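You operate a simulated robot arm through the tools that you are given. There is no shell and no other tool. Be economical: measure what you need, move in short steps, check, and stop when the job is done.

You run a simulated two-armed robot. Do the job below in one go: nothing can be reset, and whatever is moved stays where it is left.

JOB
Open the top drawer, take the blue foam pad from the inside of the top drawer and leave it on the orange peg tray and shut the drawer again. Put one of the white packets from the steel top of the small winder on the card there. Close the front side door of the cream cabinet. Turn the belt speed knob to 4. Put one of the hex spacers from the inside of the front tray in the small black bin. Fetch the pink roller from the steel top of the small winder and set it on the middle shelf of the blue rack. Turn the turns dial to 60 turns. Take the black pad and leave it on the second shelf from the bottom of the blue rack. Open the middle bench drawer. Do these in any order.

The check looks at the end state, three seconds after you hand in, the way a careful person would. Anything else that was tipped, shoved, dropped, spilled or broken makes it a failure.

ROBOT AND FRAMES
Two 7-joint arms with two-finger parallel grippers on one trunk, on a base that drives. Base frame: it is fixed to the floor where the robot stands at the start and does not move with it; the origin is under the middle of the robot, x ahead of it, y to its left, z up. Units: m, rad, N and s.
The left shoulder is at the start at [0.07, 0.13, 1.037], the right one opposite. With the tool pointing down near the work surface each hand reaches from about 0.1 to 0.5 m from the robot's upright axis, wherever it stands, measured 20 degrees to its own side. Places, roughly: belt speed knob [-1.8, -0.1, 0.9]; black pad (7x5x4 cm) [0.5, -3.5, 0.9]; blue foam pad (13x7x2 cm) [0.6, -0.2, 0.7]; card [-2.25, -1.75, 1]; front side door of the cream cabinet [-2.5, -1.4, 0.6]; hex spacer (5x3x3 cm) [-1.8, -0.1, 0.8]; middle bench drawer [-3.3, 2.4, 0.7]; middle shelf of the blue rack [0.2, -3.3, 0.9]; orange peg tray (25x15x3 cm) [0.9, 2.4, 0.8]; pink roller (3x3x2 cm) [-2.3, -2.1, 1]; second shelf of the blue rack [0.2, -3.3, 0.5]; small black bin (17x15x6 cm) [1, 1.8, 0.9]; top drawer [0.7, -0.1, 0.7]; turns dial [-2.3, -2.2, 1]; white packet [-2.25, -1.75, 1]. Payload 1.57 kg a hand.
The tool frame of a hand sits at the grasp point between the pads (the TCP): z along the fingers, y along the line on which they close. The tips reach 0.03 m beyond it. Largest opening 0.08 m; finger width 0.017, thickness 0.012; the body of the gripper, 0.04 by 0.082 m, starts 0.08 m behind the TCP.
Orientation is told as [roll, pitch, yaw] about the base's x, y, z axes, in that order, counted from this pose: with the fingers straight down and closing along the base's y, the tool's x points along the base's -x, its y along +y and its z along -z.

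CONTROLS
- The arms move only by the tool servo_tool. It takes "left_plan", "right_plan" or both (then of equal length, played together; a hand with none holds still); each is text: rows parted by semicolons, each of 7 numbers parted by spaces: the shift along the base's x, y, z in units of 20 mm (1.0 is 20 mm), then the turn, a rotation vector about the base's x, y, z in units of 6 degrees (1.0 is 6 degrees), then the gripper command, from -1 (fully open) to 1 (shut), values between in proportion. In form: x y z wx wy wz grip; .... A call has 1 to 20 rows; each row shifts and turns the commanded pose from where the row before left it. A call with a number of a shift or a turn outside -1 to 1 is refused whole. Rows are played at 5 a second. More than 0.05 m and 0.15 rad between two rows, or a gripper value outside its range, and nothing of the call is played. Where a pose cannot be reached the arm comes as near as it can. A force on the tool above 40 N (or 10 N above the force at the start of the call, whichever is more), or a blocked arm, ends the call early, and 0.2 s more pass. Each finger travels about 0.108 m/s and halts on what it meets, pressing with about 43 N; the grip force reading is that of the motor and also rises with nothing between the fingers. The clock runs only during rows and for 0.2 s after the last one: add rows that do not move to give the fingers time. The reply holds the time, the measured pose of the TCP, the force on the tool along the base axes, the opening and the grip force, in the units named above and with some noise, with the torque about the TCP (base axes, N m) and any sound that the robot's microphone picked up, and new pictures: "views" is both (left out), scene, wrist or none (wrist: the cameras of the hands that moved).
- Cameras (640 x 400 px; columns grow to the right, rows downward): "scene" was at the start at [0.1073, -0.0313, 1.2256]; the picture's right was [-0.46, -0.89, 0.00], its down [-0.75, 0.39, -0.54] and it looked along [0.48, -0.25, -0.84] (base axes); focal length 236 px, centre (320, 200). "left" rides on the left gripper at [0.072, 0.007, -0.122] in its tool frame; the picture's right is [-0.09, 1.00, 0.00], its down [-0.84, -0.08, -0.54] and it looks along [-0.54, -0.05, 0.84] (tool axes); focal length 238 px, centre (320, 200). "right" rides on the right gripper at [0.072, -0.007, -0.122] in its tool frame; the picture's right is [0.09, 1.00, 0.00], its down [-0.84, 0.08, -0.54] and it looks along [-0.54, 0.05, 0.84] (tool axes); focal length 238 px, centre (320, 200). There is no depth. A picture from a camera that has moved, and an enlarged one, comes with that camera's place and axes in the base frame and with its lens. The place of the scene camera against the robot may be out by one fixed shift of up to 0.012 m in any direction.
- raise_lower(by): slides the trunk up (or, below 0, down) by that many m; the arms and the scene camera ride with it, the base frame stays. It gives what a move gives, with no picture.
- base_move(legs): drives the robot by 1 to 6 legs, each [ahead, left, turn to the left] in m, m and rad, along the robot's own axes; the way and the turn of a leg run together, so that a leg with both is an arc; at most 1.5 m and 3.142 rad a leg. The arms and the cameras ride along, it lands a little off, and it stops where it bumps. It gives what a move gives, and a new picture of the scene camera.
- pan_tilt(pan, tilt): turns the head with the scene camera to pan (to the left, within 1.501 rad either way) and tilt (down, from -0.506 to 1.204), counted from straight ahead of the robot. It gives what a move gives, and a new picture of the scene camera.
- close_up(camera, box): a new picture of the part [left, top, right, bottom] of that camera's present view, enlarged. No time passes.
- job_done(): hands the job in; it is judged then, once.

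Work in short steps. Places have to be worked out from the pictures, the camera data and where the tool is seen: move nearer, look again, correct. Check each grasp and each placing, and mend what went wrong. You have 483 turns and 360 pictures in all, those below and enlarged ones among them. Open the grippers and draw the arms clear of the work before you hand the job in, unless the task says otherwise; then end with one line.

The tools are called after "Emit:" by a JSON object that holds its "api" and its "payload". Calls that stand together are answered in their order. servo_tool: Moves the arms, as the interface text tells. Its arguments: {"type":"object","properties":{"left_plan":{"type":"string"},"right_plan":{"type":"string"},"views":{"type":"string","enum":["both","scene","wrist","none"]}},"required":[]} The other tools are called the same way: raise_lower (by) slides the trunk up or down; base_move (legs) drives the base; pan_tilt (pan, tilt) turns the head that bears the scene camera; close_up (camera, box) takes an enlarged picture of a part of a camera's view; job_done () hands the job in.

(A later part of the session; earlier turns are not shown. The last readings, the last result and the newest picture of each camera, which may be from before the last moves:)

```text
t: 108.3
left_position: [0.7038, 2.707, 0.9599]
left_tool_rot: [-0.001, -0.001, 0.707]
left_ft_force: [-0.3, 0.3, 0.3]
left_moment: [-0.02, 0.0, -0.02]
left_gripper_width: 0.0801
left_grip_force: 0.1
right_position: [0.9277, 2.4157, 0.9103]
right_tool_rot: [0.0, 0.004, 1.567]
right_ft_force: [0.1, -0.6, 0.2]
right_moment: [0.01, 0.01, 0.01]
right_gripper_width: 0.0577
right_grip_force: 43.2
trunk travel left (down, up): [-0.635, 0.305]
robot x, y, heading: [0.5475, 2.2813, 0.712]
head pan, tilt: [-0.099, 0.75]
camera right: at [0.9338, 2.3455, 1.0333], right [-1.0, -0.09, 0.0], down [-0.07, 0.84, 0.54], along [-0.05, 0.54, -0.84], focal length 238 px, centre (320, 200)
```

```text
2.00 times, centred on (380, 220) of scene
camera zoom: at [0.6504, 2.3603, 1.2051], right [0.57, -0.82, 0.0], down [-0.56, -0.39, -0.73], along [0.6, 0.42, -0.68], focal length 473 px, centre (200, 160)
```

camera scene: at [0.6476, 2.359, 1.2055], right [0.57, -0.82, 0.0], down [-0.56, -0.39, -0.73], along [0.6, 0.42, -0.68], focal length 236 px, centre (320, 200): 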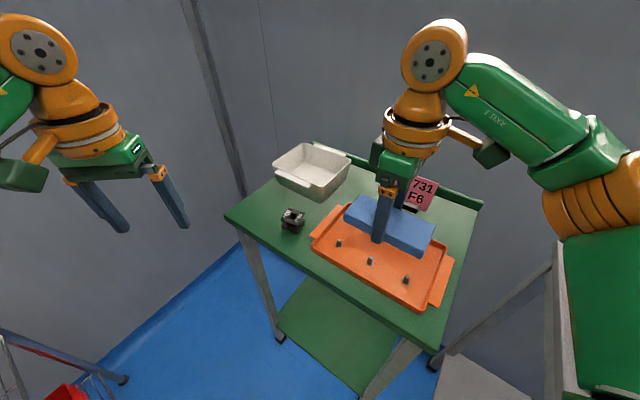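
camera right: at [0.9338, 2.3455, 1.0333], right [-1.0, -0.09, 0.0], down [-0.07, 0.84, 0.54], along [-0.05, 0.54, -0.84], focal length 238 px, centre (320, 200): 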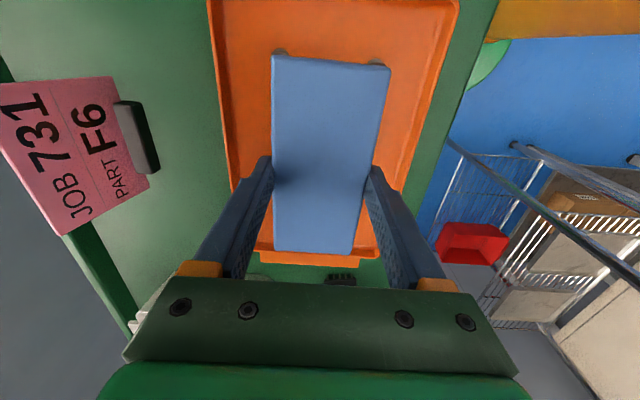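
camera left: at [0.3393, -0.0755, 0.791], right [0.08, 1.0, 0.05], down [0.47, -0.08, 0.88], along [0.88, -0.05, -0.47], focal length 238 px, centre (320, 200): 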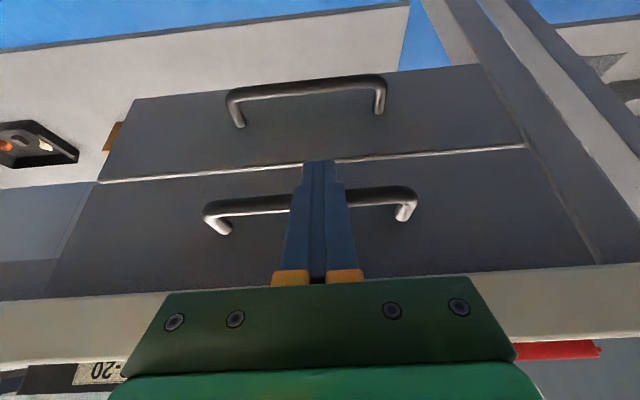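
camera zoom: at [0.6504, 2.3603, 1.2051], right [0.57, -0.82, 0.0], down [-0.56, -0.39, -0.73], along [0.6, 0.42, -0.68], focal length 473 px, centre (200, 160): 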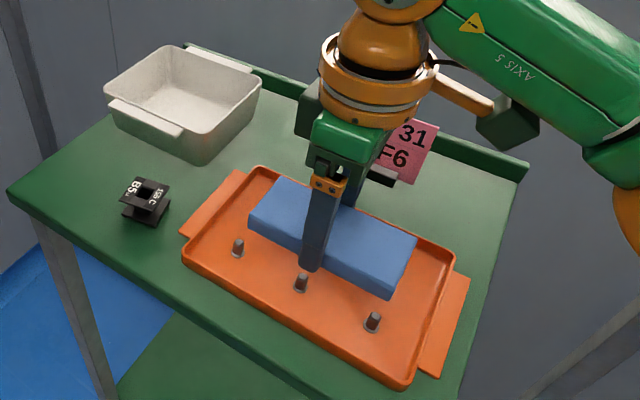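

Emit:
{"api": "servo_tool", "payload": {"right_plan": "0 0 -0.2 0 0 0 1; 0 0 -0.2 0 0 0 1; 0 0 -0.2 0 0 0 1; 0 0 -0.2 0 0 0 1; 0 0 -0.2 0 0 0 1; 0 0 0 0 0 0 1", "views": "wrist"}}

Emit:
{"api": "close_up", "payload": {"camera": "scene", "box": [260, 120, 500, 320]}}

```text
t: 109.7
left_position: [0.7045, 2.7075, 0.9598]
left_tool_rot: [-0.003, -0.002, 0.706]
left_ft_force: [0.1, 0.7, -0.2]
left_moment: [-0.01, 0.02, 0.03]
left_gripper_width: 0.08
left_grip_force: 0.0
right_position: [0.9274, 2.4161, 0.8902]
right_tool_rot: [0.0, 0.0, 1.566]
right_ft_force: [3.6, 0.9, 7.8]
right_moment: [0.06, 0.21, -0.02]
right_gripper_width: 0.0576
right_grip_force: 42.9
trunk travel left (down, up): [-0.635, 0.305]
robot x, y, heading: [0.5465, 2.2782, 0.709]
head pan, tilt: [-0.099, 0.75]
camera right: at [0.9334, 2.3453, 1.0138], right [-1.0, -0.09, 0.0], down [-0.07, 0.84, 0.54], along [-0.05, 0.54, -0.84], focal length 238 px, centre (320, 200)
```

right: 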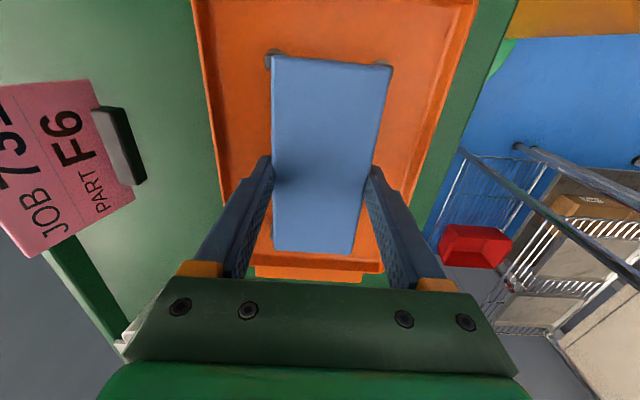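

```text
2.00 times, centred on (380, 220) of scene
camera zoom: at [0.65, 2.36, 1.2054], right [0.57, -0.82, 0.0], down [-0.56, -0.39, -0.73], along [0.6, 0.42, -0.68], focal length 473 px, centre (200, 160)
```

zoom: 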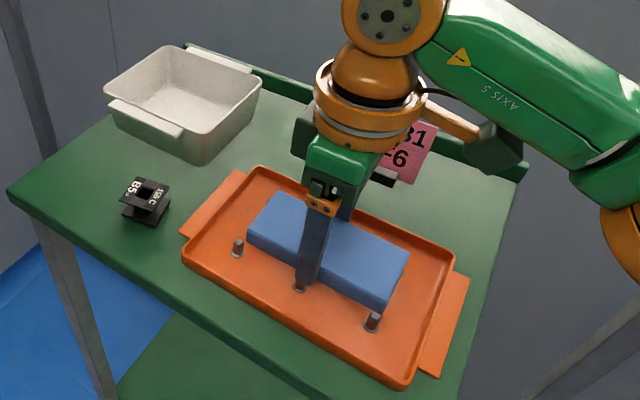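

Fingertips rest at peg level with the pad just over the pegs; I release and lift straight up.

Emit:
{"api": "servo_tool", "payload": {"right_plan": "0 0 0.1 0 0 0 0; 0 0 0 0 0 0 -0.7; 0 0 0 0 0 0 -1; 0 0 0 0 0 0 -1; 0 0 0.5 0 0 0 -1; 0 0 1 0 0 0 -1; 0 0 1 0 0 0 -1; 0 0 1 0 0 0 -1; 0 0 0 0 0 0 -1", "views": "wrist"}}

Emit:
{"api": "close_up", "payload": {"camera": "scene", "box": [260, 120, 500, 320]}}

```text
t: 111.7
left_position: [0.7053, 2.7072, 0.9605]
left_tool_rot: [-0.002, 0.0, 0.707]
left_ft_force: [0.1, 0.3, -0.2]
left_moment: [-0.02, 0.03, 0.0]
left_gripper_width: 0.0796
left_grip_force: 0.1
right_position: [0.9193, 2.413, 0.9587]
right_tool_rot: [0.001, 0.001, 1.569]
right_ft_force: [-0.3, 0.4, -0.1]
right_moment: [-0.02, 0.04, 0.03]
right_gripper_width: 0.0799
right_grip_force: 0.1
right hand out of reach, approached as far as the arm can: row 7, 8
trunk travel left (down, up): [-0.635, 0.305]
robot x, y, heading: [0.5476, 2.2822, 0.706]
head pan, tilt: [-0.099, 0.75]
camera right: at [0.9243, 2.3435, 1.0813], right [-1.0, -0.09, 0.0], down [-0.07, 0.84, 0.54], along [-0.05, 0.54, -0.84], focal length 238 px, centre (320, 200)
```

right: 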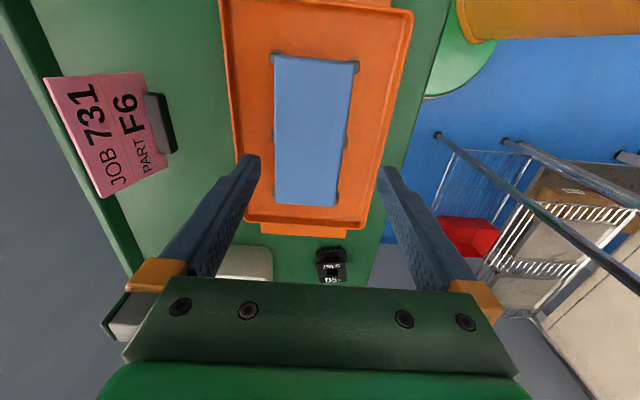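

```text
2.00 times, centred on (380, 220) of scene
camera zoom: at [0.6506, 2.3603, 1.2051], right [0.57, -0.82, 0.0], down [-0.56, -0.39, -0.73], along [0.6, 0.42, -0.68], focal length 473 px, centre (200, 160)
```

zoom: 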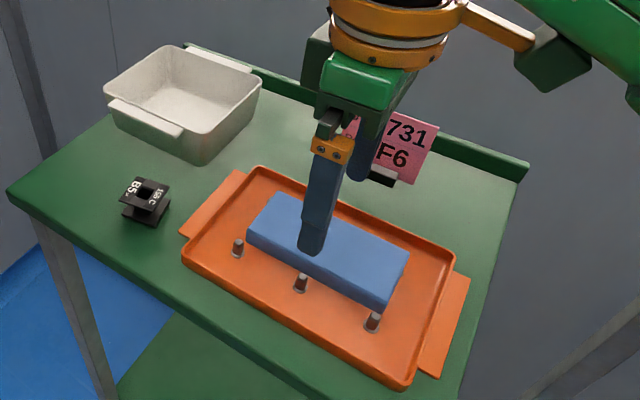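

Pad is resting well on the tray. I back away and turn round to look toward the conveyor at (-1.8, -0.1).

Emit:
{"api": "base_move", "payload": {"legs": [[-0.5, 0, 0], [0, 0, 1.0]]}}

Emit:
{"api": "servo_tool", "payload": {"right_plan": "0 0 0 0 0 -0.8 -1; 0 0 0 0 0 -0.8 -1; 0 0 0 0 0 -0.8 -1; 0 0 0 0 0 -0.8 -1; 0 0 0 0 0 -0.8 -1; 0 0 0 0 0 -0.8 -1; 0 0 0 0 0 -0.8 -1; 0 0 0 0 0 -0.8 -1; 0 0 0 0 0 -0.8 -1; 0 0 0 0 0 -0.8 -1", "views": "none"}}

Emit:
{"api": "pan_tilt", "payload": {"pan": 1.2, "tilt": 0.35}}

```text
t: 117.2
left_position: [-0.104, 2.3173, 0.9593]
left_tool_rot: [-0.003, -0.001, 1.702]
left_ft_force: [-0.1, -0.3, 0.1]
left_moment: [-0.04, 0.03, 0.0]
left_gripper_width: 0.08
left_grip_force: 0.1
right_position: [0.2574, 2.3371, 0.9583]
right_tool_rot: [0.0, 0.002, 2.563]
right_ft_force: [0.0, 0.2, -0.2]
right_moment: [0.0, 0.02, 0.02]
right_gripper_width: 0.0798
right_grip_force: 0.1
trunk travel left (down, up): [-0.635, 0.305]
robot x, y, heading: [0.1697, 1.9571, 1.701]
head pan, tilt: [-0.099, 0.75]
camera scene: at [0.155, 2.0871, 1.2051], right [1.0, 0.03, 0.0], down [0.02, -0.68, -0.73], along [-0.02, 0.73, -0.68], focal length 236 px, centre (320, 200)
```

scene: 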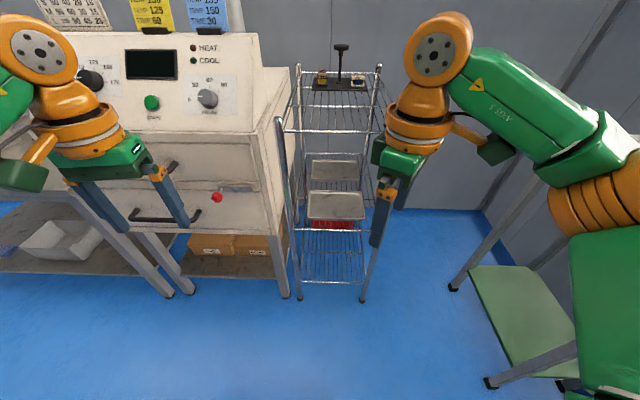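

```text
t: 119.4
left_position: [-0.1049, 2.3178, 0.9597]
left_tool_rot: [-0.001, 0.001, 1.701]
left_ft_force: [0.4, 0.1, -0.2]
left_moment: [0.0, 0.0, 0.0]
left_gripper_width: 0.0801
left_grip_force: 0.0
right_position: [0.2582, 2.3378, 0.9586]
right_tool_rot: [-0.001, 0.001, 1.723]
right_ft_force: [0.2, 0.5, -0.2]
right_moment: [-0.01, 0.01, -0.01]
right_gripper_width: 0.08
right_grip_force: 0.0
trunk travel left (down, up): [-0.635, 0.305]
robot x, y, heading: [0.1686, 1.9554, 1.703]
head pan, tilt: [-0.099, 0.75]
```

```text
t: 120.9
left_position: [-0.1058, 2.3174, 0.9592]
left_tool_rot: [-0.004, -0.001, 1.7]
left_ft_force: [-0.4, 0.3, 0.0]
left_moment: [-0.02, 0.01, 0.01]
left_gripper_width: 0.0802
left_grip_force: 0.1
right_position: [0.2565, 2.3369, 0.9596]
right_tool_rot: [-0.001, 0.002, 1.724]
right_ft_force: [0.2, 0.2, -0.1]
right_moment: [0.02, 0.04, -0.02]
right_gripper_width: 0.0798
right_grip_force: 0.0
trunk travel left (down, up): [-0.635, 0.305]
robot x, y, heading: [0.1673, 1.9551, 1.702]
head pan, tilt: [1.201, 0.351]
camera scene: at [0.0672, 2.0262, 1.2408], right [0.24, 0.97, 0.0], down [0.33, -0.08, -0.94], along [-0.91, 0.22, -0.34], focal length 236 px, centre (320, 200)
```

scene: 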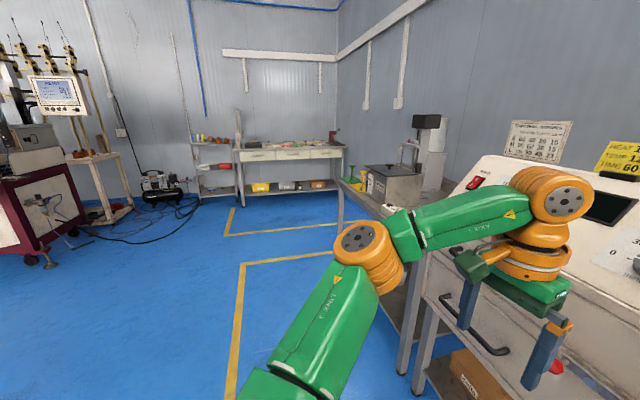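

The drawer bench stands at the far wall. I back off a bit, turn to face the conveyor area and look.

Emit:
{"api": "base_move", "payload": {"legs": [[-0.5, 0.3, 0], [0, 0, 2.1]]}}

Emit:
{"api": "pan_tilt", "payload": {"pan": 0, "tilt": 0.35}}

```text
t: 129.2
left_position: [-0.2417, 1.001, 0.9586]
left_tool_rot: [-0.001, -0.002, -2.484]
left_ft_force: [0.3, -0.9, 0.3]
left_moment: [0.03, 0.02, 0.0]
left_gripper_width: 0.0803
left_grip_force: 0.1
right_position: [-0.4394, 1.3049, 0.9587]
right_tool_rot: [0.001, 0.001, -2.463]
right_ft_force: [0.2, -0.3, 0.2]
right_moment: [0.0, -0.02, 0.03]
right_gripper_width: 0.0799
right_grip_force: 0.2
trunk travel left (down, up): [-0.635, 0.305]
robot x, y, heading: [-0.0636, 1.4213, -2.485]
head pan, tilt: [1.201, 0.351]
camera scene: at [-0.0815, 1.3015, 1.2408], right [-0.96, -0.29, 0.0], down [-0.1, 0.33, -0.94], along [0.27, -0.9, -0.34], focal length 236 px, centre (320, 200)
```

scene: 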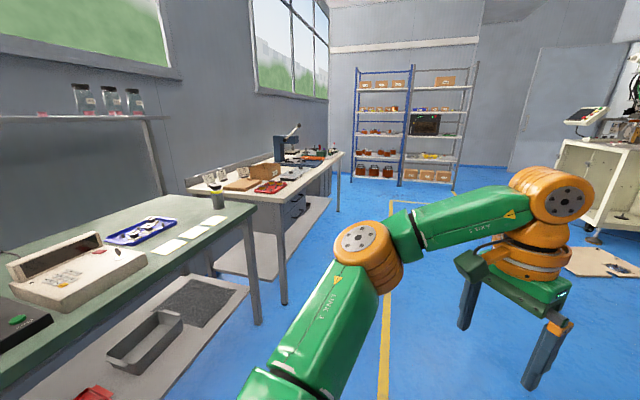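

```text
t: 130.6
left_position: [-0.2417, 1.0017, 0.958]
left_tool_rot: [-0.001, 0.001, -2.484]
left_ft_force: [1.2, -0.3, -0.2]
left_moment: [0.03, 0.01, -0.04]
left_gripper_width: 0.08
left_grip_force: 0.0
right_position: [-0.4407, 1.3053, 0.9583]
right_tool_rot: [-0.001, 0.001, -2.461]
right_ft_force: [0.3, 0.1, -0.4]
right_moment: [0.04, 0.01, 0.03]
right_gripper_width: 0.08
right_grip_force: 0.0
trunk travel left (down, up): [-0.635, 0.305]
robot x, y, heading: [-0.0629, 1.4187, -2.477]
head pan, tilt: [0.0, 0.351]
camera scene: at [-0.1816, 1.3336, 1.2408], right [-0.61, 0.79, 0.0], down [0.27, 0.21, -0.94], along [-0.74, -0.58, -0.34], focal length 236 px, centre (320, 200)
```

scene: 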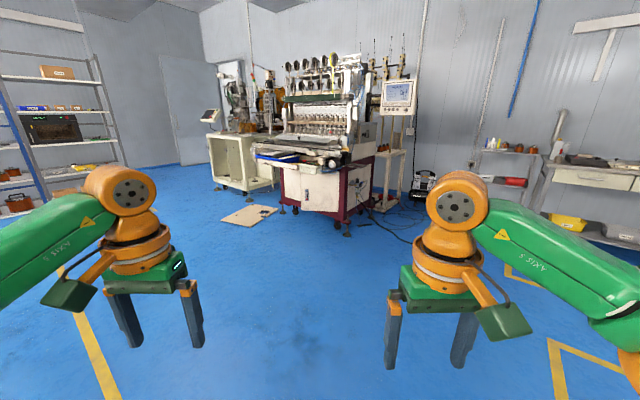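

Emit:
{"api": "close_up", "payload": {"camera": "scene", "box": [190, 40, 430, 250]}}

```text
1.90 times, centred on (310, 145) of scene
camera zoom: at [-0.1816, 1.3336, 1.2408], right [-0.61, 0.79, 0.0], down [0.27, 0.21, -0.94], along [-0.74, -0.58, -0.34], focal length 450 px, centre (339, 305)
```

zoom: 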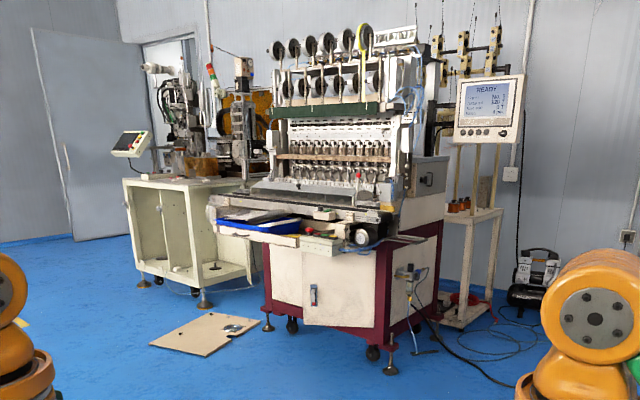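

The machine's front faces +x with a blue tray near [-1.8, -0.1]. I drive to about (-1.05, -0.1), facing it.

Emit:
{"api": "base_move", "payload": {"legs": [[0.87, 0.28, 0], [0.87, 0.28, 0], [0, 0, -0.66]]}}

Emit:
{"api": "pan_tilt", "payload": {"pan": 0, "tilt": 0.6}}

```text
t: 141.6
left_position: [-1.4846, -0.3279, 0.9594]
left_tool_rot: [0.0, 0.0, -3.129]
left_ft_force: [0.7, 0.6, 0.3]
left_moment: [0.02, 0.0, 0.02]
left_gripper_width: 0.0799
left_grip_force: 0.1
right_position: [-1.4625, 0.0339, 0.9573]
right_tool_rot: [-0.001, 0.002, -3.106]
right_ft_force: [0.5, 0.8, 0.9]
right_moment: [-0.04, -0.01, 0.0]
right_gripper_width: 0.0801
right_grip_force: 0.1
trunk travel left (down, up): [-0.635, 0.305]
robot x, y, heading: [-1.0881, -0.0962, -3.125]
head pan, tilt: [0.0, 0.351]
camera scene: at [-1.2397, -0.1014, 1.2408], right [-0.02, 1.0, 0.0], down [0.34, 0.01, -0.94], along [-0.94, -0.01, -0.34], focal length 236 px, centre (320, 200)
```

scene: 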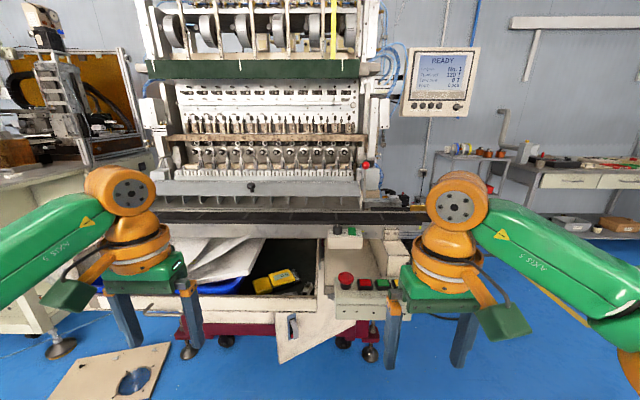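

```text
t: 142.4
left_position: [-1.4853, -0.3283, 0.9589]
left_tool_rot: [0.0, 0.001, -3.129]
left_ft_force: [0.1, -0.2, 0.3]
left_moment: [0.0, 0.0, -0.01]
left_gripper_width: 0.0803
left_grip_force: 0.0
right_position: [-1.4617, 0.0336, 0.9584]
right_tool_rot: [0.001, 0.002, -3.105]
right_ft_force: [-1.0, 0.5, -0.3]
right_moment: [0.02, -0.02, 0.02]
right_gripper_width: 0.0801
right_grip_force: 0.0
trunk travel left (down, up): [-0.635, 0.305]
robot x, y, heading: [-1.087, -0.1004, -3.126]
head pan, tilt: [0.0, 0.6]
camera scene: at [-1.235, -0.1011, 1.2181], right [-0.02, 1.0, 0.0], down [0.56, 0.01, -0.83], along [-0.83, -0.01, -0.56], focal length 236 px, centre (320, 200)
```

scene: 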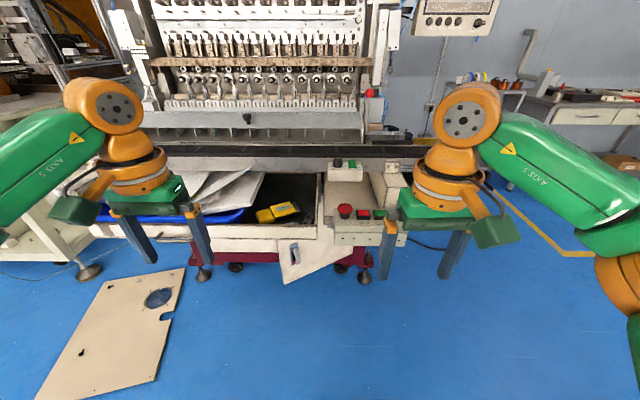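

Emit:
{"api": "raise_lower", "payload": {"by": 0.2}}

Emit:
{"api": "pan_tilt", "payload": {"pan": 0, "tilt": 0.75}}

Emit:
{"api": "close_up", "payload": {"camera": "scene", "box": [200, 90, 440, 240]}}

```text
t: 144.6
left_position: [-1.4853, -0.3296, 1.1592]
left_tool_rot: [-0.002, 0.0, -3.128]
left_ft_force: [-0.2, 1.1, -0.1]
left_moment: [-0.01, -0.02, -0.02]
left_gripper_width: 0.0801
left_grip_force: 0.1
right_position: [-1.4615, 0.0339, 1.1593]
right_tool_rot: [0.001, 0.002, -3.107]
right_ft_force: [0.7, -0.2, -0.3]
right_moment: [0.0, -0.03, 0.03]
right_gripper_width: 0.0799
right_grip_force: 0.2
trunk travel left (down, up): [-0.835, 0.105]
robot x, y, heading: [-1.0891, -0.0937, -3.125]
head pan, tilt: [0.0, 0.6]
```

```text
t: 145.2
left_position: [-1.4853, -0.3286, 1.1597]
left_tool_rot: [-0.003, 0.0, -3.13]
left_ft_force: [-0.4, -0.6, 0.5]
left_moment: [0.01, -0.02, 0.02]
left_gripper_width: 0.0801
left_grip_force: 0.1
right_position: [-1.4615, 0.034, 1.158]
right_tool_rot: [-0.001, 0.003, -3.107]
right_ft_force: [0.2, -0.5, 0.1]
right_moment: [0.0, -0.01, 0.02]
right_gripper_width: 0.0797
right_grip_force: 0.0
trunk travel left (down, up): [-0.835, 0.105]
robot x, y, heading: [-1.0925, -0.0953, -3.127]
head pan, tilt: [0.0, 0.75]
camera scene: at [-1.2295, -0.1011, 1.4052], right [-0.02, 1.0, 0.0], down [0.68, 0.01, -0.73], along [-0.73, -0.01, -0.68], focal length 236 px, centre (320, 200)
```

scene: 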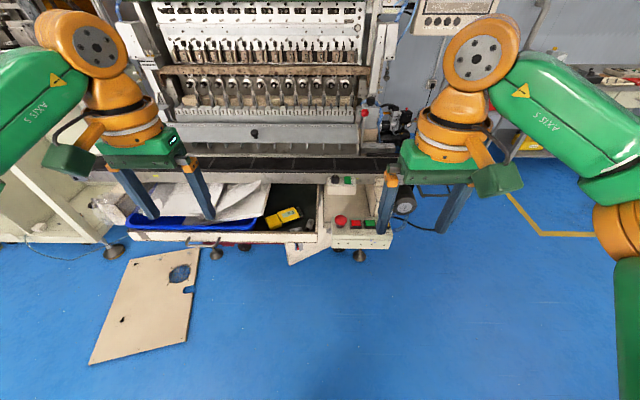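

```text
2.67 times, centred on (320, 165) of scene
camera zoom: at [-1.2295, -0.1011, 1.4052], right [-0.02, 1.0, 0.0], down [0.68, 0.01, -0.73], along [-0.73, -0.01, -0.68], focal length 630 px, centre (320, 293)
```

zoom: 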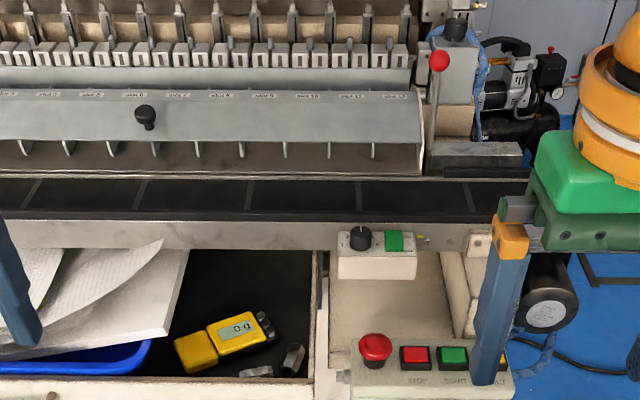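

Emit:
{"api": "close_up", "payload": {"camera": "scene", "box": [315, 160, 375, 200]}}

Emit:
{"api": "close_up", "payload": {"camera": "scene", "box": [280, 200, 340, 240]}}

```text
10.00 times, centred on (345, 180) of scene
camera zoom: at [-1.2295, -0.1011, 1.4052], right [-0.02, 1.0, 0.0], down [0.68, 0.01, -0.73], along [-0.73, -0.01, -0.68], focal length 2363 px, centre (70, 400)
```

zoom: 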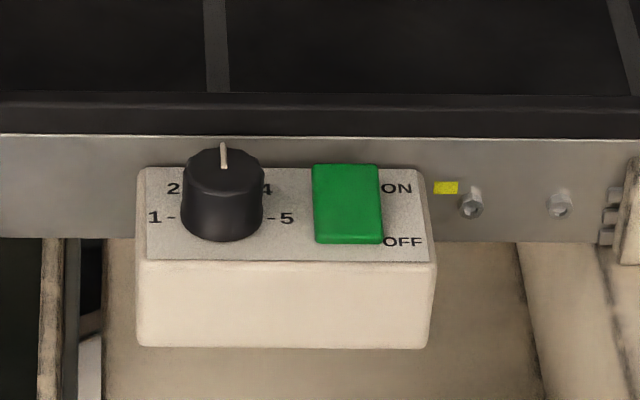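

```text
10.00 times, centred on (310, 220) of scene
camera zoom: at [-1.2295, -0.1011, 1.4052], right [-0.02, 1.0, 0.0], down [0.68, 0.01, -0.73], along [-0.73, -0.01, -0.68], focal length 2363 px, centre (420, 0)
```

zoom: 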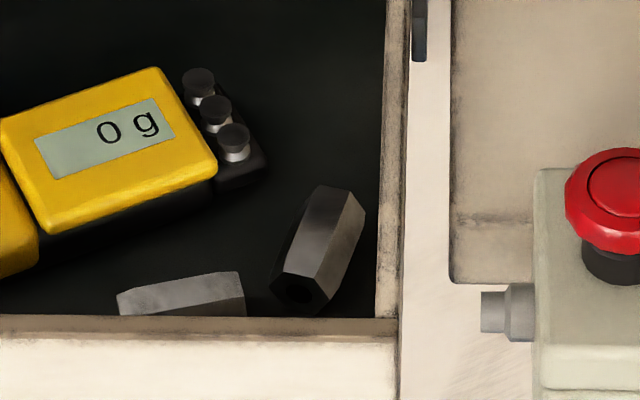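

The belt knob points at 3 and has its axis up; 4 is 45° clockwise. Two hex spacers lie at the front of the tray. I drive 0.2 m nearer to triangulate.

Emit:
{"api": "base_move", "payload": {"legs": [[0.2, 0, 0]]}}

Emit:
{"api": "pan_tilt", "payload": {"pan": 0, "tilt": 0.9}}

Emit:
{"api": "close_up", "payload": {"camera": "scene", "box": [240, 120, 400, 220]}}

```text
t: 146.8
left_position: [-1.6824, -0.3311, 1.1603]
left_tool_rot: [-0.001, -0.004, -3.129]
left_ft_force: [0.6, 0.1, 0.0]
left_moment: [0.03, 0.0, -0.01]
left_gripper_width: 0.0802
left_grip_force: 0.0
right_position: [-1.6599, 0.0302, 1.1605]
right_tool_rot: [-0.001, -0.001, -3.107]
right_ft_force: [0.3, -0.1, -0.9]
right_moment: [-0.01, 0.03, -0.04]
right_gripper_width: 0.0798
right_grip_force: 0.1
trunk travel left (down, up): [-0.835, 0.105]
robot x, y, heading: [-1.2942, -0.1032, -3.128]
head pan, tilt: [0.0, 0.75]
camera scene: at [-1.4262, -0.1041, 1.4056], right [-0.01, 1.0, 0.0], down [0.68, 0.01, -0.73], along [-0.73, -0.01, -0.68], focal length 236 px, centre (320, 200)
```

scene: 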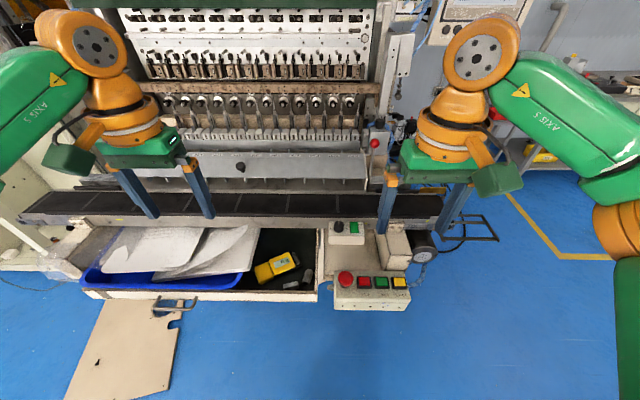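

```text
t: 147.6
left_position: [-1.6871, -0.3314, 1.1604]
left_tool_rot: [-0.002, -0.003, -3.129]
left_ft_force: [0.2, -0.2, 0.1]
left_moment: [0.03, 0.0, -0.01]
left_gripper_width: 0.0801
left_grip_force: 0.1
right_position: [-1.6636, 0.0306, 1.1581]
right_tool_rot: [0.0, 0.001, -3.106]
right_ft_force: [0.2, 0.6, 0.1]
right_moment: [-0.03, 0.0, -0.01]
right_gripper_width: 0.0798
right_grip_force: 0.1
trunk travel left (down, up): [-0.835, 0.105]
robot x, y, heading: [-1.2917, -0.1019, -3.13]
head pan, tilt: [0.0, 0.901]
camera scene: at [-1.4227, -0.104, 1.3933], right [-0.01, 1.0, 0.0], down [0.78, 0.01, -0.62], along [-0.62, -0.01, -0.78], focal length 236 px, centre (320, 200)
```

scene: 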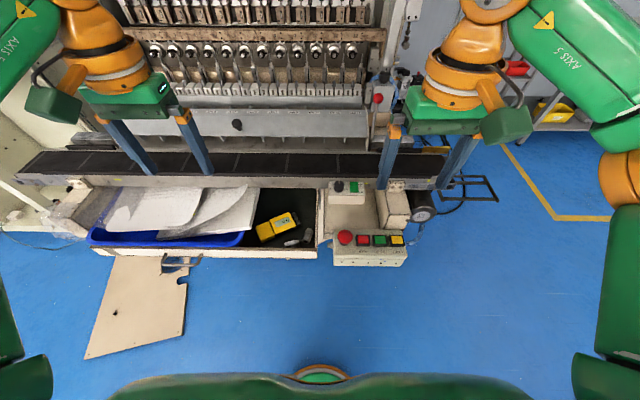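

```text
4.00 times, centred on (320, 170) of scene
camera zoom: at [-1.4227, -0.104, 1.3933], right [-0.01, 1.0, 0.0], down [0.78, 0.01, -0.62], along [-0.62, -0.01, -0.78], focal length 945 px, centre (320, 320)
```

zoom: 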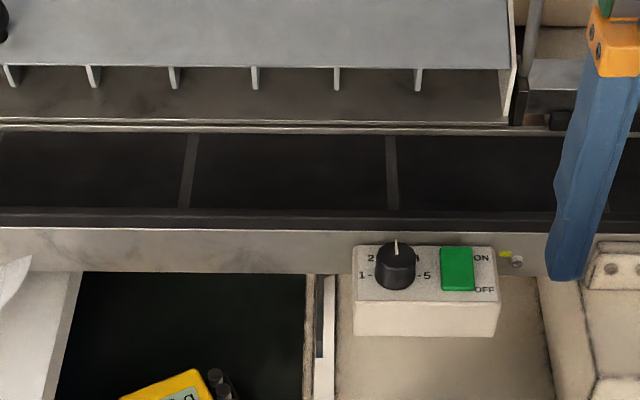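

Knob top ≈ [-1.823, -0.063, 0.955], right-hand spacer ≈ [-1.771, -0.15, 0.784]. I move 0.09 m nearer and bring the right hand above the knob.

Emit:
{"api": "base_move", "payload": {"legs": [[0.09, 0, 0]]}}

Emit:
{"api": "servo_tool", "payload": {"right_plan": "-0.7 -0.9 -1 0 0 0 -1; -0.7 -0.9 -1 0 0 0 -1; -0.7 -0.9 -1 0 0 0 -1; -0.7 -0.9 -1 0 0 0 -1; -0.5 -0.9 -1 0 0 0 -0.2; 0 0 -0.5 0 0 0 -0.2; 0 0 0 0 0 0 -0.2", "left_plan": "0.5 0 0 0 0 0 -1; 0.5 0 0 0 0 0 -1; 0.5 0 0 0 0 0 -1; 0.5 0 0 0 0 0 -1; 0.5 0 0 0 0 0 -1; 0.5 0 0 0 0 0 -1; 0 0 0 0 0 0 -1", "views": "both"}}

```text
t: 148.7
left_position: [-1.7696, -0.333, 1.1619]
left_tool_rot: [-0.002, -0.005, -3.131]
left_ft_force: [0.8, 0.0, 0.7]
left_moment: [0.01, 0.08, 0.0]
left_gripper_width: 0.0801
left_grip_force: 0.1
right_position: [-1.7472, 0.029, 1.1602]
right_tool_rot: [-0.002, -0.004, -3.106]
right_ft_force: [0.4, 0.1, 0.1]
right_moment: [-0.01, 0.04, 0.03]
right_gripper_width: 0.0798
right_grip_force: 0.1
trunk travel left (down, up): [-0.835, 0.105]
robot x, y, heading: [-1.3822, -0.1045, -3.127]
head pan, tilt: [0.0, 0.901]
camera scene: at [-1.5062, -0.1053, 1.3939], right [-0.02, 1.0, 0.0], down [0.78, 0.01, -0.62], along [-0.62, -0.01, -0.78], focal length 236 px, centre (320, 200)
```

scene: 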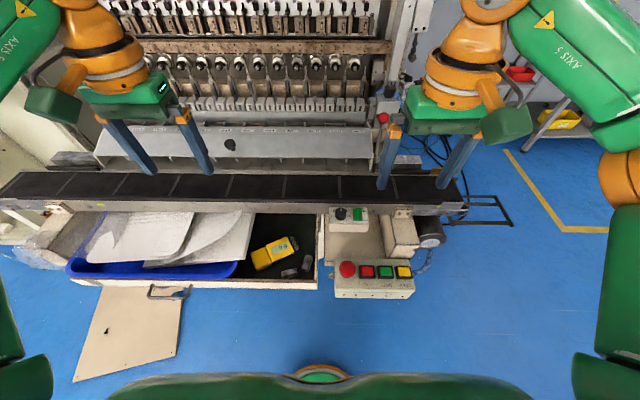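

```text
t: 150.3
left_position: [-1.7162, -0.333, 1.1585]
left_tool_rot: [-0.001, -0.001, -3.128]
left_ft_force: [-0.6, 1.3, -0.1]
left_moment: [0.01, 0.03, 0.02]
left_gripper_width: 0.0799
left_grip_force: 0.0
right_position: [-1.8194, -0.0615, 1.049]
right_tool_rot: [0.002, 0.001, -3.104]
right_ft_force: [0.8, -0.2, -0.4]
right_moment: [0.01, 0.01, 0.02]
right_gripper_width: 0.048
right_grip_force: 0.0
trunk travel left (down, up): [-0.835, 0.105]
robot x, y, heading: [-1.3799, -0.1042, -3.123]
head pan, tilt: [0.0, 0.901]
camera scene: at [-1.5132, -0.1051, 1.3932], right [-0.02, 1.0, 0.0], down [0.78, 0.01, -0.62], along [-0.62, -0.01, -0.78], focal length 236 px, centre (320, 200)
camera right: at [-1.7481, -0.0513, 1.1714], right [0.13, -0.99, 0.0], down [-0.83, -0.11, 0.54], along [-0.54, -0.07, -0.84], focal length 238 px, centre (320, 200)
camera left: at [-1.6453, -0.3398, 1.2823], right [-0.08, -1.0, 0.0], down [-0.84, 0.07, 0.54], along [-0.54, 0.04, -0.84], focal length 238 px, centre (320, 200)
```

scene: 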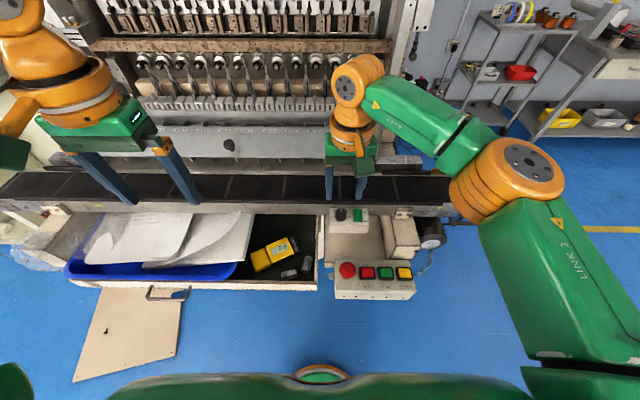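
right: 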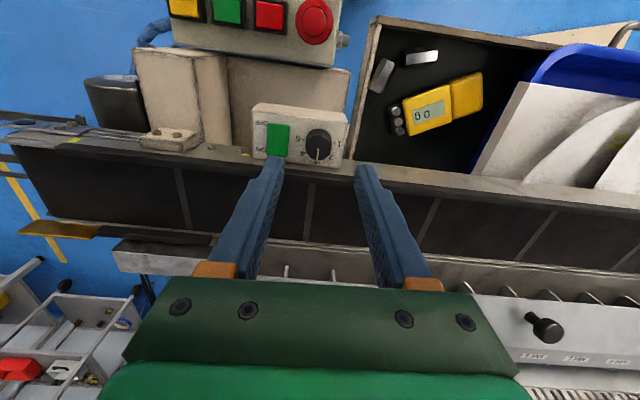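
left: 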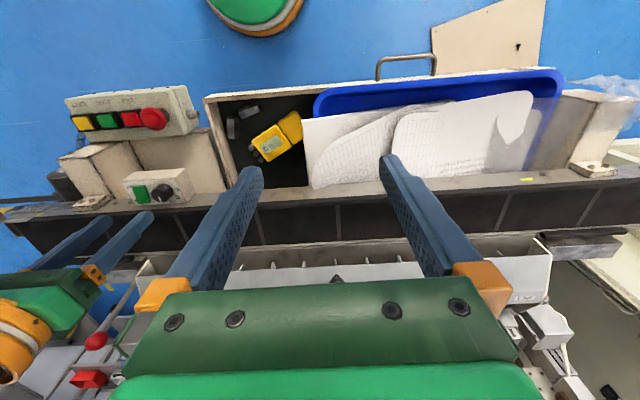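

Views agree: knob at [-1.825, -0.061], top z ≈ 0.95. I descend to just above it with a smaller opening and check.

Emit:
{"api": "servo_tool", "payload": {"right_plan": "-0.25 0.05 -1 0 0 0 0.05; 0 0 -1 0 0 0 0.05; 0 0 -0.5 0 0 0 0.05; 0 0 0 0 0 0 0.05", "views": "wrist"}}

Emit:
{"api": "close_up", "payload": {"camera": "scene", "box": [290, 150, 410, 230]}}

```text
t: 151.3
left_position: [-1.7162, -0.3338, 1.1584]
left_tool_rot: [-0.001, -0.001, -3.129]
left_ft_force: [-0.6, -0.4, 0.6]
left_moment: [0.0, -0.02, 0.01]
left_gripper_width: 0.0801
left_grip_force: 0.1
right_position: [-1.8234, -0.0601, 0.9982]
right_tool_rot: [0.0, 0.002, -3.106]
right_ft_force: [0.1, 0.6, -1.0]
right_moment: [-0.01, 0.01, 0.04]
right_gripper_width: 0.038
right_grip_force: 0.0
trunk travel left (down, up): [-0.835, 0.105]
robot x, y, heading: [-1.3844, -0.1069, -3.124]
head pan, tilt: [0.0, 0.901]
camera right: at [-1.753, -0.0502, 1.1211], right [0.13, -0.99, 0.0], down [-0.83, -0.11, 0.54], along [-0.54, -0.07, -0.84], focal length 238 px, centre (320, 200)
```

right: 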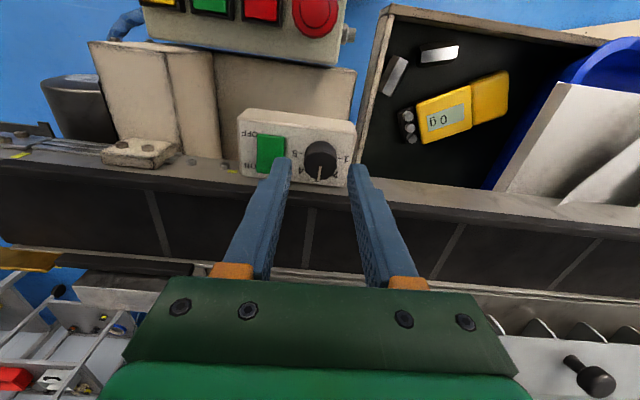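

```text
5.00 times, centred on (350, 190) of scene
camera zoom: at [-1.513, -0.1056, 1.3932], right [-0.02, 1.0, 0.0], down [0.78, 0.01, -0.62], along [-0.62, -0.01, -0.78], focal length 1182 px, centre (170, 250)
```

zoom: 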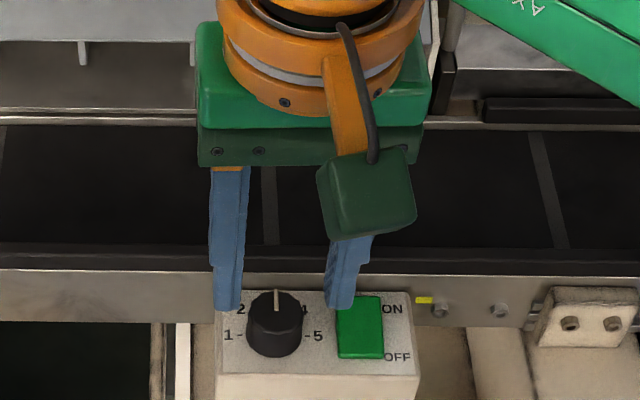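

Aligned within 2-3 mm. Descend until tips are ~11 mm down the knob, and close on it.

Emit:
{"api": "servo_tool", "payload": {"right_plan": "-0.05 -0.08 -0.6 0 0 0 0.05; 0 0 -0.7 0 0 0 0.05; 0 0 0 0 0 0 0.05; 0 0 0 0 0 0 0.7; 0 0 0 0 0 0 1; 0 0 0 0 0 0 1", "views": "wrist"}}

Emit:
{"api": "close_up", "payload": {"camera": "scene", "box": [290, 150, 410, 230]}}

```text
t: 152.7
left_position: [-1.7168, -0.333, 1.1579]
left_tool_rot: [-0.003, 0.002, -3.128]
left_ft_force: [0.6, 0.0, 0.0]
left_moment: [-0.01, 0.03, 0.0]
left_gripper_width: 0.0803
left_grip_force: 0.2
right_position: [-1.8258, -0.0617, 0.9712]
right_tool_rot: [-0.001, 0.003, -3.105]
right_ft_force: [-1.2, -0.6, -1.4]
right_moment: [0.06, 0.6, -0.01]
right_gripper_width: 0.0256
right_grip_force: 36.7
trunk travel left (down, up): [-0.835, 0.105]
robot x, y, heading: [-1.3852, -0.0994, -3.13]
head pan, tilt: [0.0, 0.901]
camera right: at [-1.7541, -0.051, 1.0951], right [0.13, -0.99, 0.0], down [-0.83, -0.11, 0.54], along [-0.54, -0.07, -0.84], focal length 238 px, centre (320, 200)
```

right: 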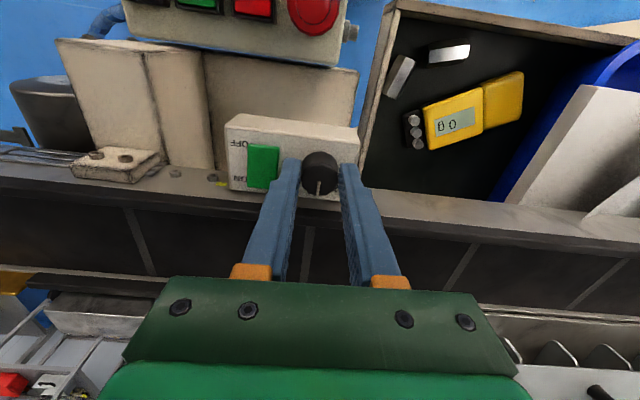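

```text
5.00 times, centred on (350, 190) of scene
camera zoom: at [-1.5133, -0.1051, 1.3932], right [-0.02, 1.0, 0.0], down [0.78, 0.01, -0.62], along [-0.62, -0.01, -0.78], focal length 1182 px, centre (170, 250)
```

zoom: 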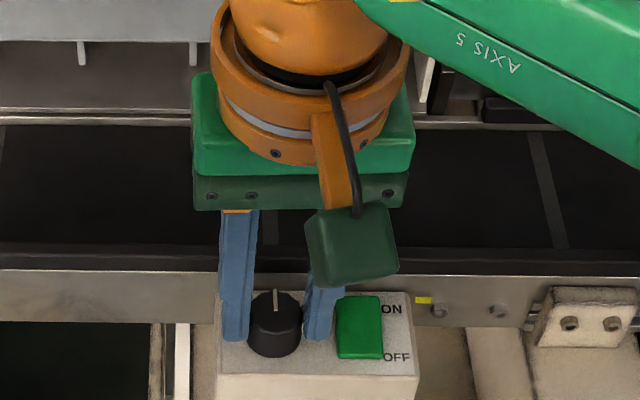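

Knob gripped (25.6 mm). To keep clear of the rail during the turn, I reopen, pre-rotate +24°, regrip, then turn -45°.

Emit:
{"api": "servo_tool", "payload": {"right_plan": "0 0 0 0 0 0 0.05; 0 0 0.1 0 0 0 0.05; 0 0 0 0 0 1 0.05; 0 0 0 0 0 1 0.05; 0 0 0 0 0 1 0.05; 0 0 0 0 0 1 0.05; 0 0 0 0 0 0 0.05; 0 0 0 0 0 0 1; 0 0 0 0 0 0 1; 0 0 0 0 0 0 1", "views": "none"}}

Emit:
{"api": "close_up", "payload": {"camera": "scene", "box": [290, 150, 410, 230]}}

```text
t: 154.9
left_position: [-1.7177, -0.333, 1.1594]
left_tool_rot: [0.0, -0.001, -3.13]
left_ft_force: [0.5, -0.2, -0.8]
left_moment: [0.02, -0.01, 0.0]
left_gripper_width: 0.0798
left_grip_force: 0.0
right_position: [-1.8264, -0.0593, 0.9747]
right_tool_rot: [0.0, 0.001, -2.688]
right_ft_force: [-3.9, 3.7, 5.7]
right_moment: [0.33, -0.1, -0.04]
right_gripper_width: 0.0252
right_grip_force: 36.9
trunk travel left (down, up): [-0.835, 0.105]
robot x, y, heading: [-1.3837, -0.1055, -3.126]
head pan, tilt: [0.0, 0.901]
```

```text
5.00 times, centred on (350, 190) of scene
camera zoom: at [-1.5138, -0.1036, 1.3932], right [-0.02, 1.0, 0.0], down [0.78, 0.01, -0.62], along [-0.62, -0.01, -0.78], focal length 1182 px, centre (170, 250)
```

zoom: 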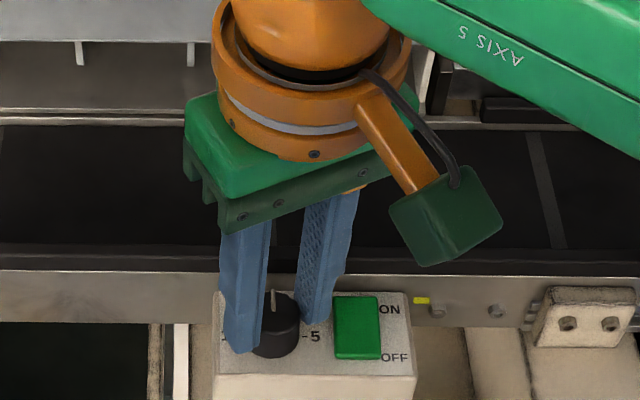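

Gripped. Now turn clockwise 45°.

Emit:
{"api": "servo_tool", "payload": {"right_plan": "0 0 0 0 0 -0.75 1; 0 0 0 0 0 -0.75 1; 0 0 0 0 0 -0.75 1; 0 0 0 0 0 -0.75 1; 0 0 0 0 0 -0.75 1; 0 0 0 0 0 -0.75 1; 0 0 0 0 0 -0.75 1; 0 0 0 0 0 -0.75 1; 0 0 0 0 0 -0.75 1; 0 0 0 0 0 -0.75 1; 0 0 0 0 0 0 1", "views": "none"}}

Emit:
{"api": "close_up", "payload": {"camera": "scene", "box": [290, 150, 410, 230]}}

```text
t: 157.3
left_position: [-1.7174, -0.3347, 1.1588]
left_tool_rot: [0.0, 0.0, -3.128]
left_ft_force: [0.3, -0.4, 1.0]
left_moment: [0.01, 0.02, 0.02]
left_gripper_width: 0.0801
left_grip_force: 0.1
right_position: [-1.826, -0.0622, 0.9732]
right_tool_rot: [-0.001, 0.002, 2.811]
right_ft_force: [-4.1, -3.0, 4.9]
right_moment: [-0.25, -0.29, -0.01]
right_gripper_width: 0.0253
right_grip_force: 37.0
trunk travel left (down, up): [-0.835, 0.105]
robot x, y, heading: [-1.384, -0.1026, -3.124]
head pan, tilt: [0.0, 0.901]
```

```text
5.00 times, centred on (350, 190) of scene
camera zoom: at [-1.5139, -0.1066, 1.3932], right [-0.02, 1.0, 0.0], down [0.78, 0.01, -0.62], along [-0.62, -0.01, -0.78], focal length 1182 px, centre (170, 250)
```

zoom: 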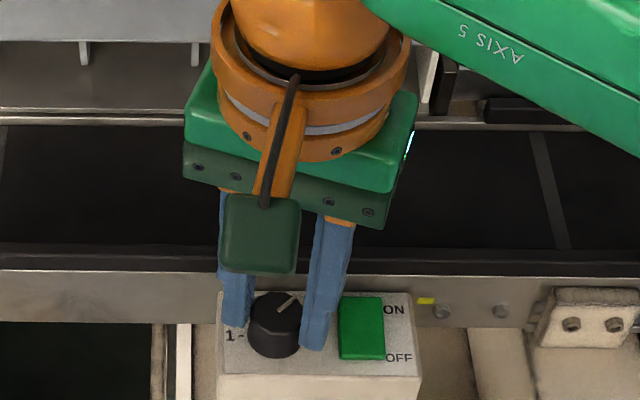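

The knob turned 45°. I release, lift and check.

Emit:
{"api": "servo_tool", "payload": {"right_plan": "0 0 0 0 0 0 0.2; 0 0 0 0 0 0 0.05; 0 0 0 0 0 0 0.05; 0 0 1 0 0 0 0.05; 0 0 1 0 0 0.8 0.05; 0 0.5 1 0 0 0.8 -0.5; 0.5 1 1 0 0 0.8 -1; 0.5 1 1 0 0 0.8 -1; 0.5 1 1 0 0 0 -1; 0.5 1 1 0 0 0 -1; 0 0 0 0 0 0 -1", "views": "none"}}

Emit:
{"api": "close_up", "payload": {"camera": "scene", "box": [310, 190, 370, 230]}}

Emit:
{"api": "close_up", "payload": {"camera": "scene", "box": [220, 200, 340, 300]}}

```text
t: 159.7
left_position: [-1.7174, -0.3335, 1.1595]
left_tool_rot: [0.0, 0.0, -3.131]
left_ft_force: [-0.3, -0.1, -0.3]
left_moment: [0.02, -0.01, 0.0]
left_gripper_width: 0.0797
left_grip_force: 0.0
right_position: [-1.7856, 0.0278, 1.1143]
right_tool_rot: [-0.001, 0.003, -3.136]
right_ft_force: [0.1, -0.3, 0.0]
right_moment: [0.01, 0.01, 0.0]
right_gripper_width: 0.0801
right_grip_force: 0.1
trunk travel left (down, up): [-0.835, 0.105]
robot x, y, heading: [-1.3781, -0.1061, -3.133]
head pan, tilt: [0.0, 0.901]
```

```text
10.00 times, centred on (340, 210) of scene
camera zoom: at [-1.5132, -0.1057, 1.3932], right [-0.02, 1.0, 0.0], down [0.78, 0.01, -0.62], along [-0.62, -0.01, -0.78], focal length 2363 px, centre (120, 100)
```

zoom: 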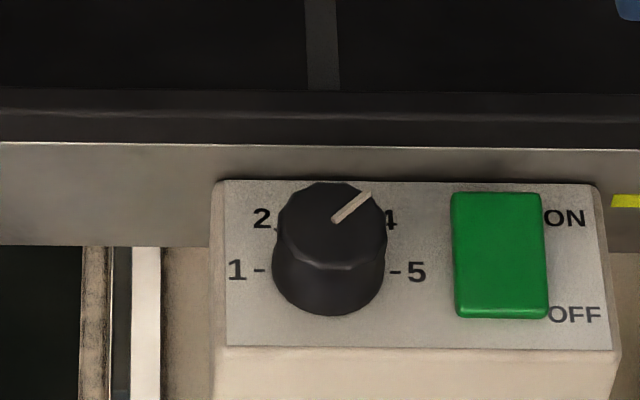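

```text
4.00 times, centred on (280, 250) of scene
camera zoom: at [-1.5132, -0.1057, 1.3932], right [-0.02, 1.0, 0.0], down [0.78, 0.01, -0.62], along [-0.62, -0.01, -0.78], focal length 945 px, centre (480, 0)
```

zoom: 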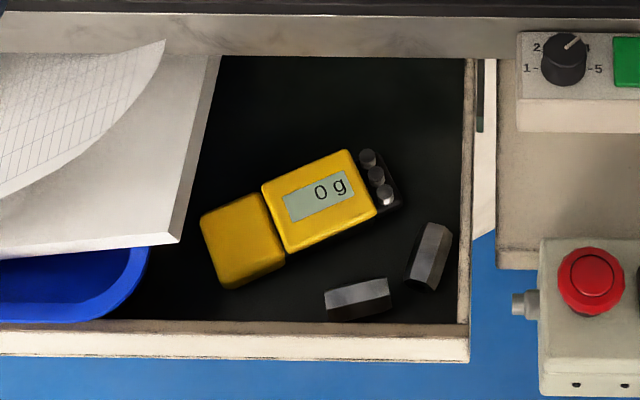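

Knob is on 4. For the spacer, the left one (centre ≈ [-1.746, -0.191]) can be gripped lengthwise along y. I bring the left hand above it, turned +13°.

Emit:
{"api": "servo_tool", "payload": {"left_plan": "-0.11 0.55 -1 0 0 0.2 -1; -0.11 0.55 -1 0 0 0.2 -1; -0.11 0.55 -1 0 0 0.2 -1; -0.11 0.55 -1 0 0 0.2 -1; -0.11 0.55 -1 0 0 0.2 -1; -0.11 0.55 -1 0 0 0.2 -1; -0.11 0.55 -1 0 0 0.2 -1; -0.11 0.55 -1 0 0 0.2 -1; -0.11 0.55 -1 0 0 0.2 -1; -0.11 0.55 -1 0 0 0.2 -1; -0.11 0.55 -1 0 0 0.2 -1; -0.11 0.55 -1 0 0 0 -1; -0.11 0.55 -1 0 0 0 -1; 0 0 0 0 0 0 -1", "views": "wrist"}}

Emit:
{"api": "close_up", "payload": {"camera": "scene", "box": [220, 180, 380, 300]}}

```text
t: 162.7
left_position: [-1.7446, -0.189, 0.8987]
left_tool_rot: [-0.002, 0.002, -2.896]
left_ft_force: [0.6, 0.5, -0.4]
left_moment: [-0.01, -0.01, 0.0]
left_gripper_width: 0.08
left_grip_force: 0.2
right_position: [-1.7841, 0.0285, 1.114]
right_tool_rot: [0.0, 0.0, -3.136]
right_ft_force: [0.7, 0.7, -0.5]
right_moment: [0.0, -0.01, -0.01]
right_gripper_width: 0.0801
right_grip_force: 0.0
trunk travel left (down, up): [-0.835, 0.105]
robot x, y, heading: [-1.3835, -0.1054, -3.125]
head pan, tilt: [0.0, 0.901]
camera left: at [-1.6744, -0.1788, 1.0219], right [0.15, -0.99, 0.0], down [-0.83, -0.13, 0.54], along [-0.54, -0.08, -0.84], focal length 238 px, centre (320, 200)
```

left: 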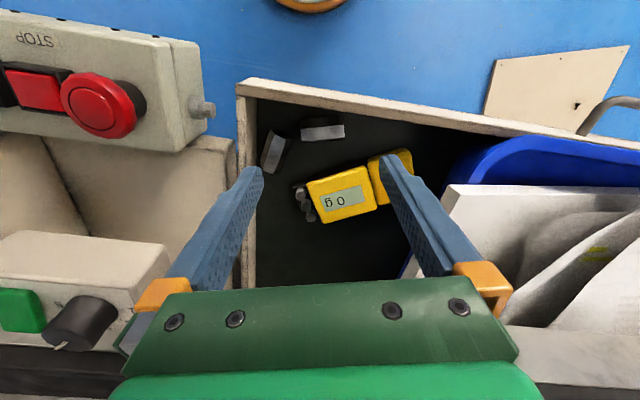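

```text
3.33 times, centred on (300, 240) of scene
camera zoom: at [-1.5129, -0.1056, 1.3933], right [-0.02, 1.0, 0.0], down [0.78, 0.01, -0.62], along [-0.62, -0.01, -0.78], focal length 788 px, centre (387, 67)
```

zoom: 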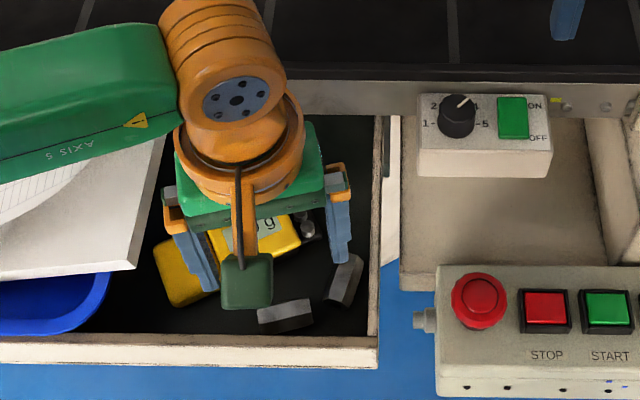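

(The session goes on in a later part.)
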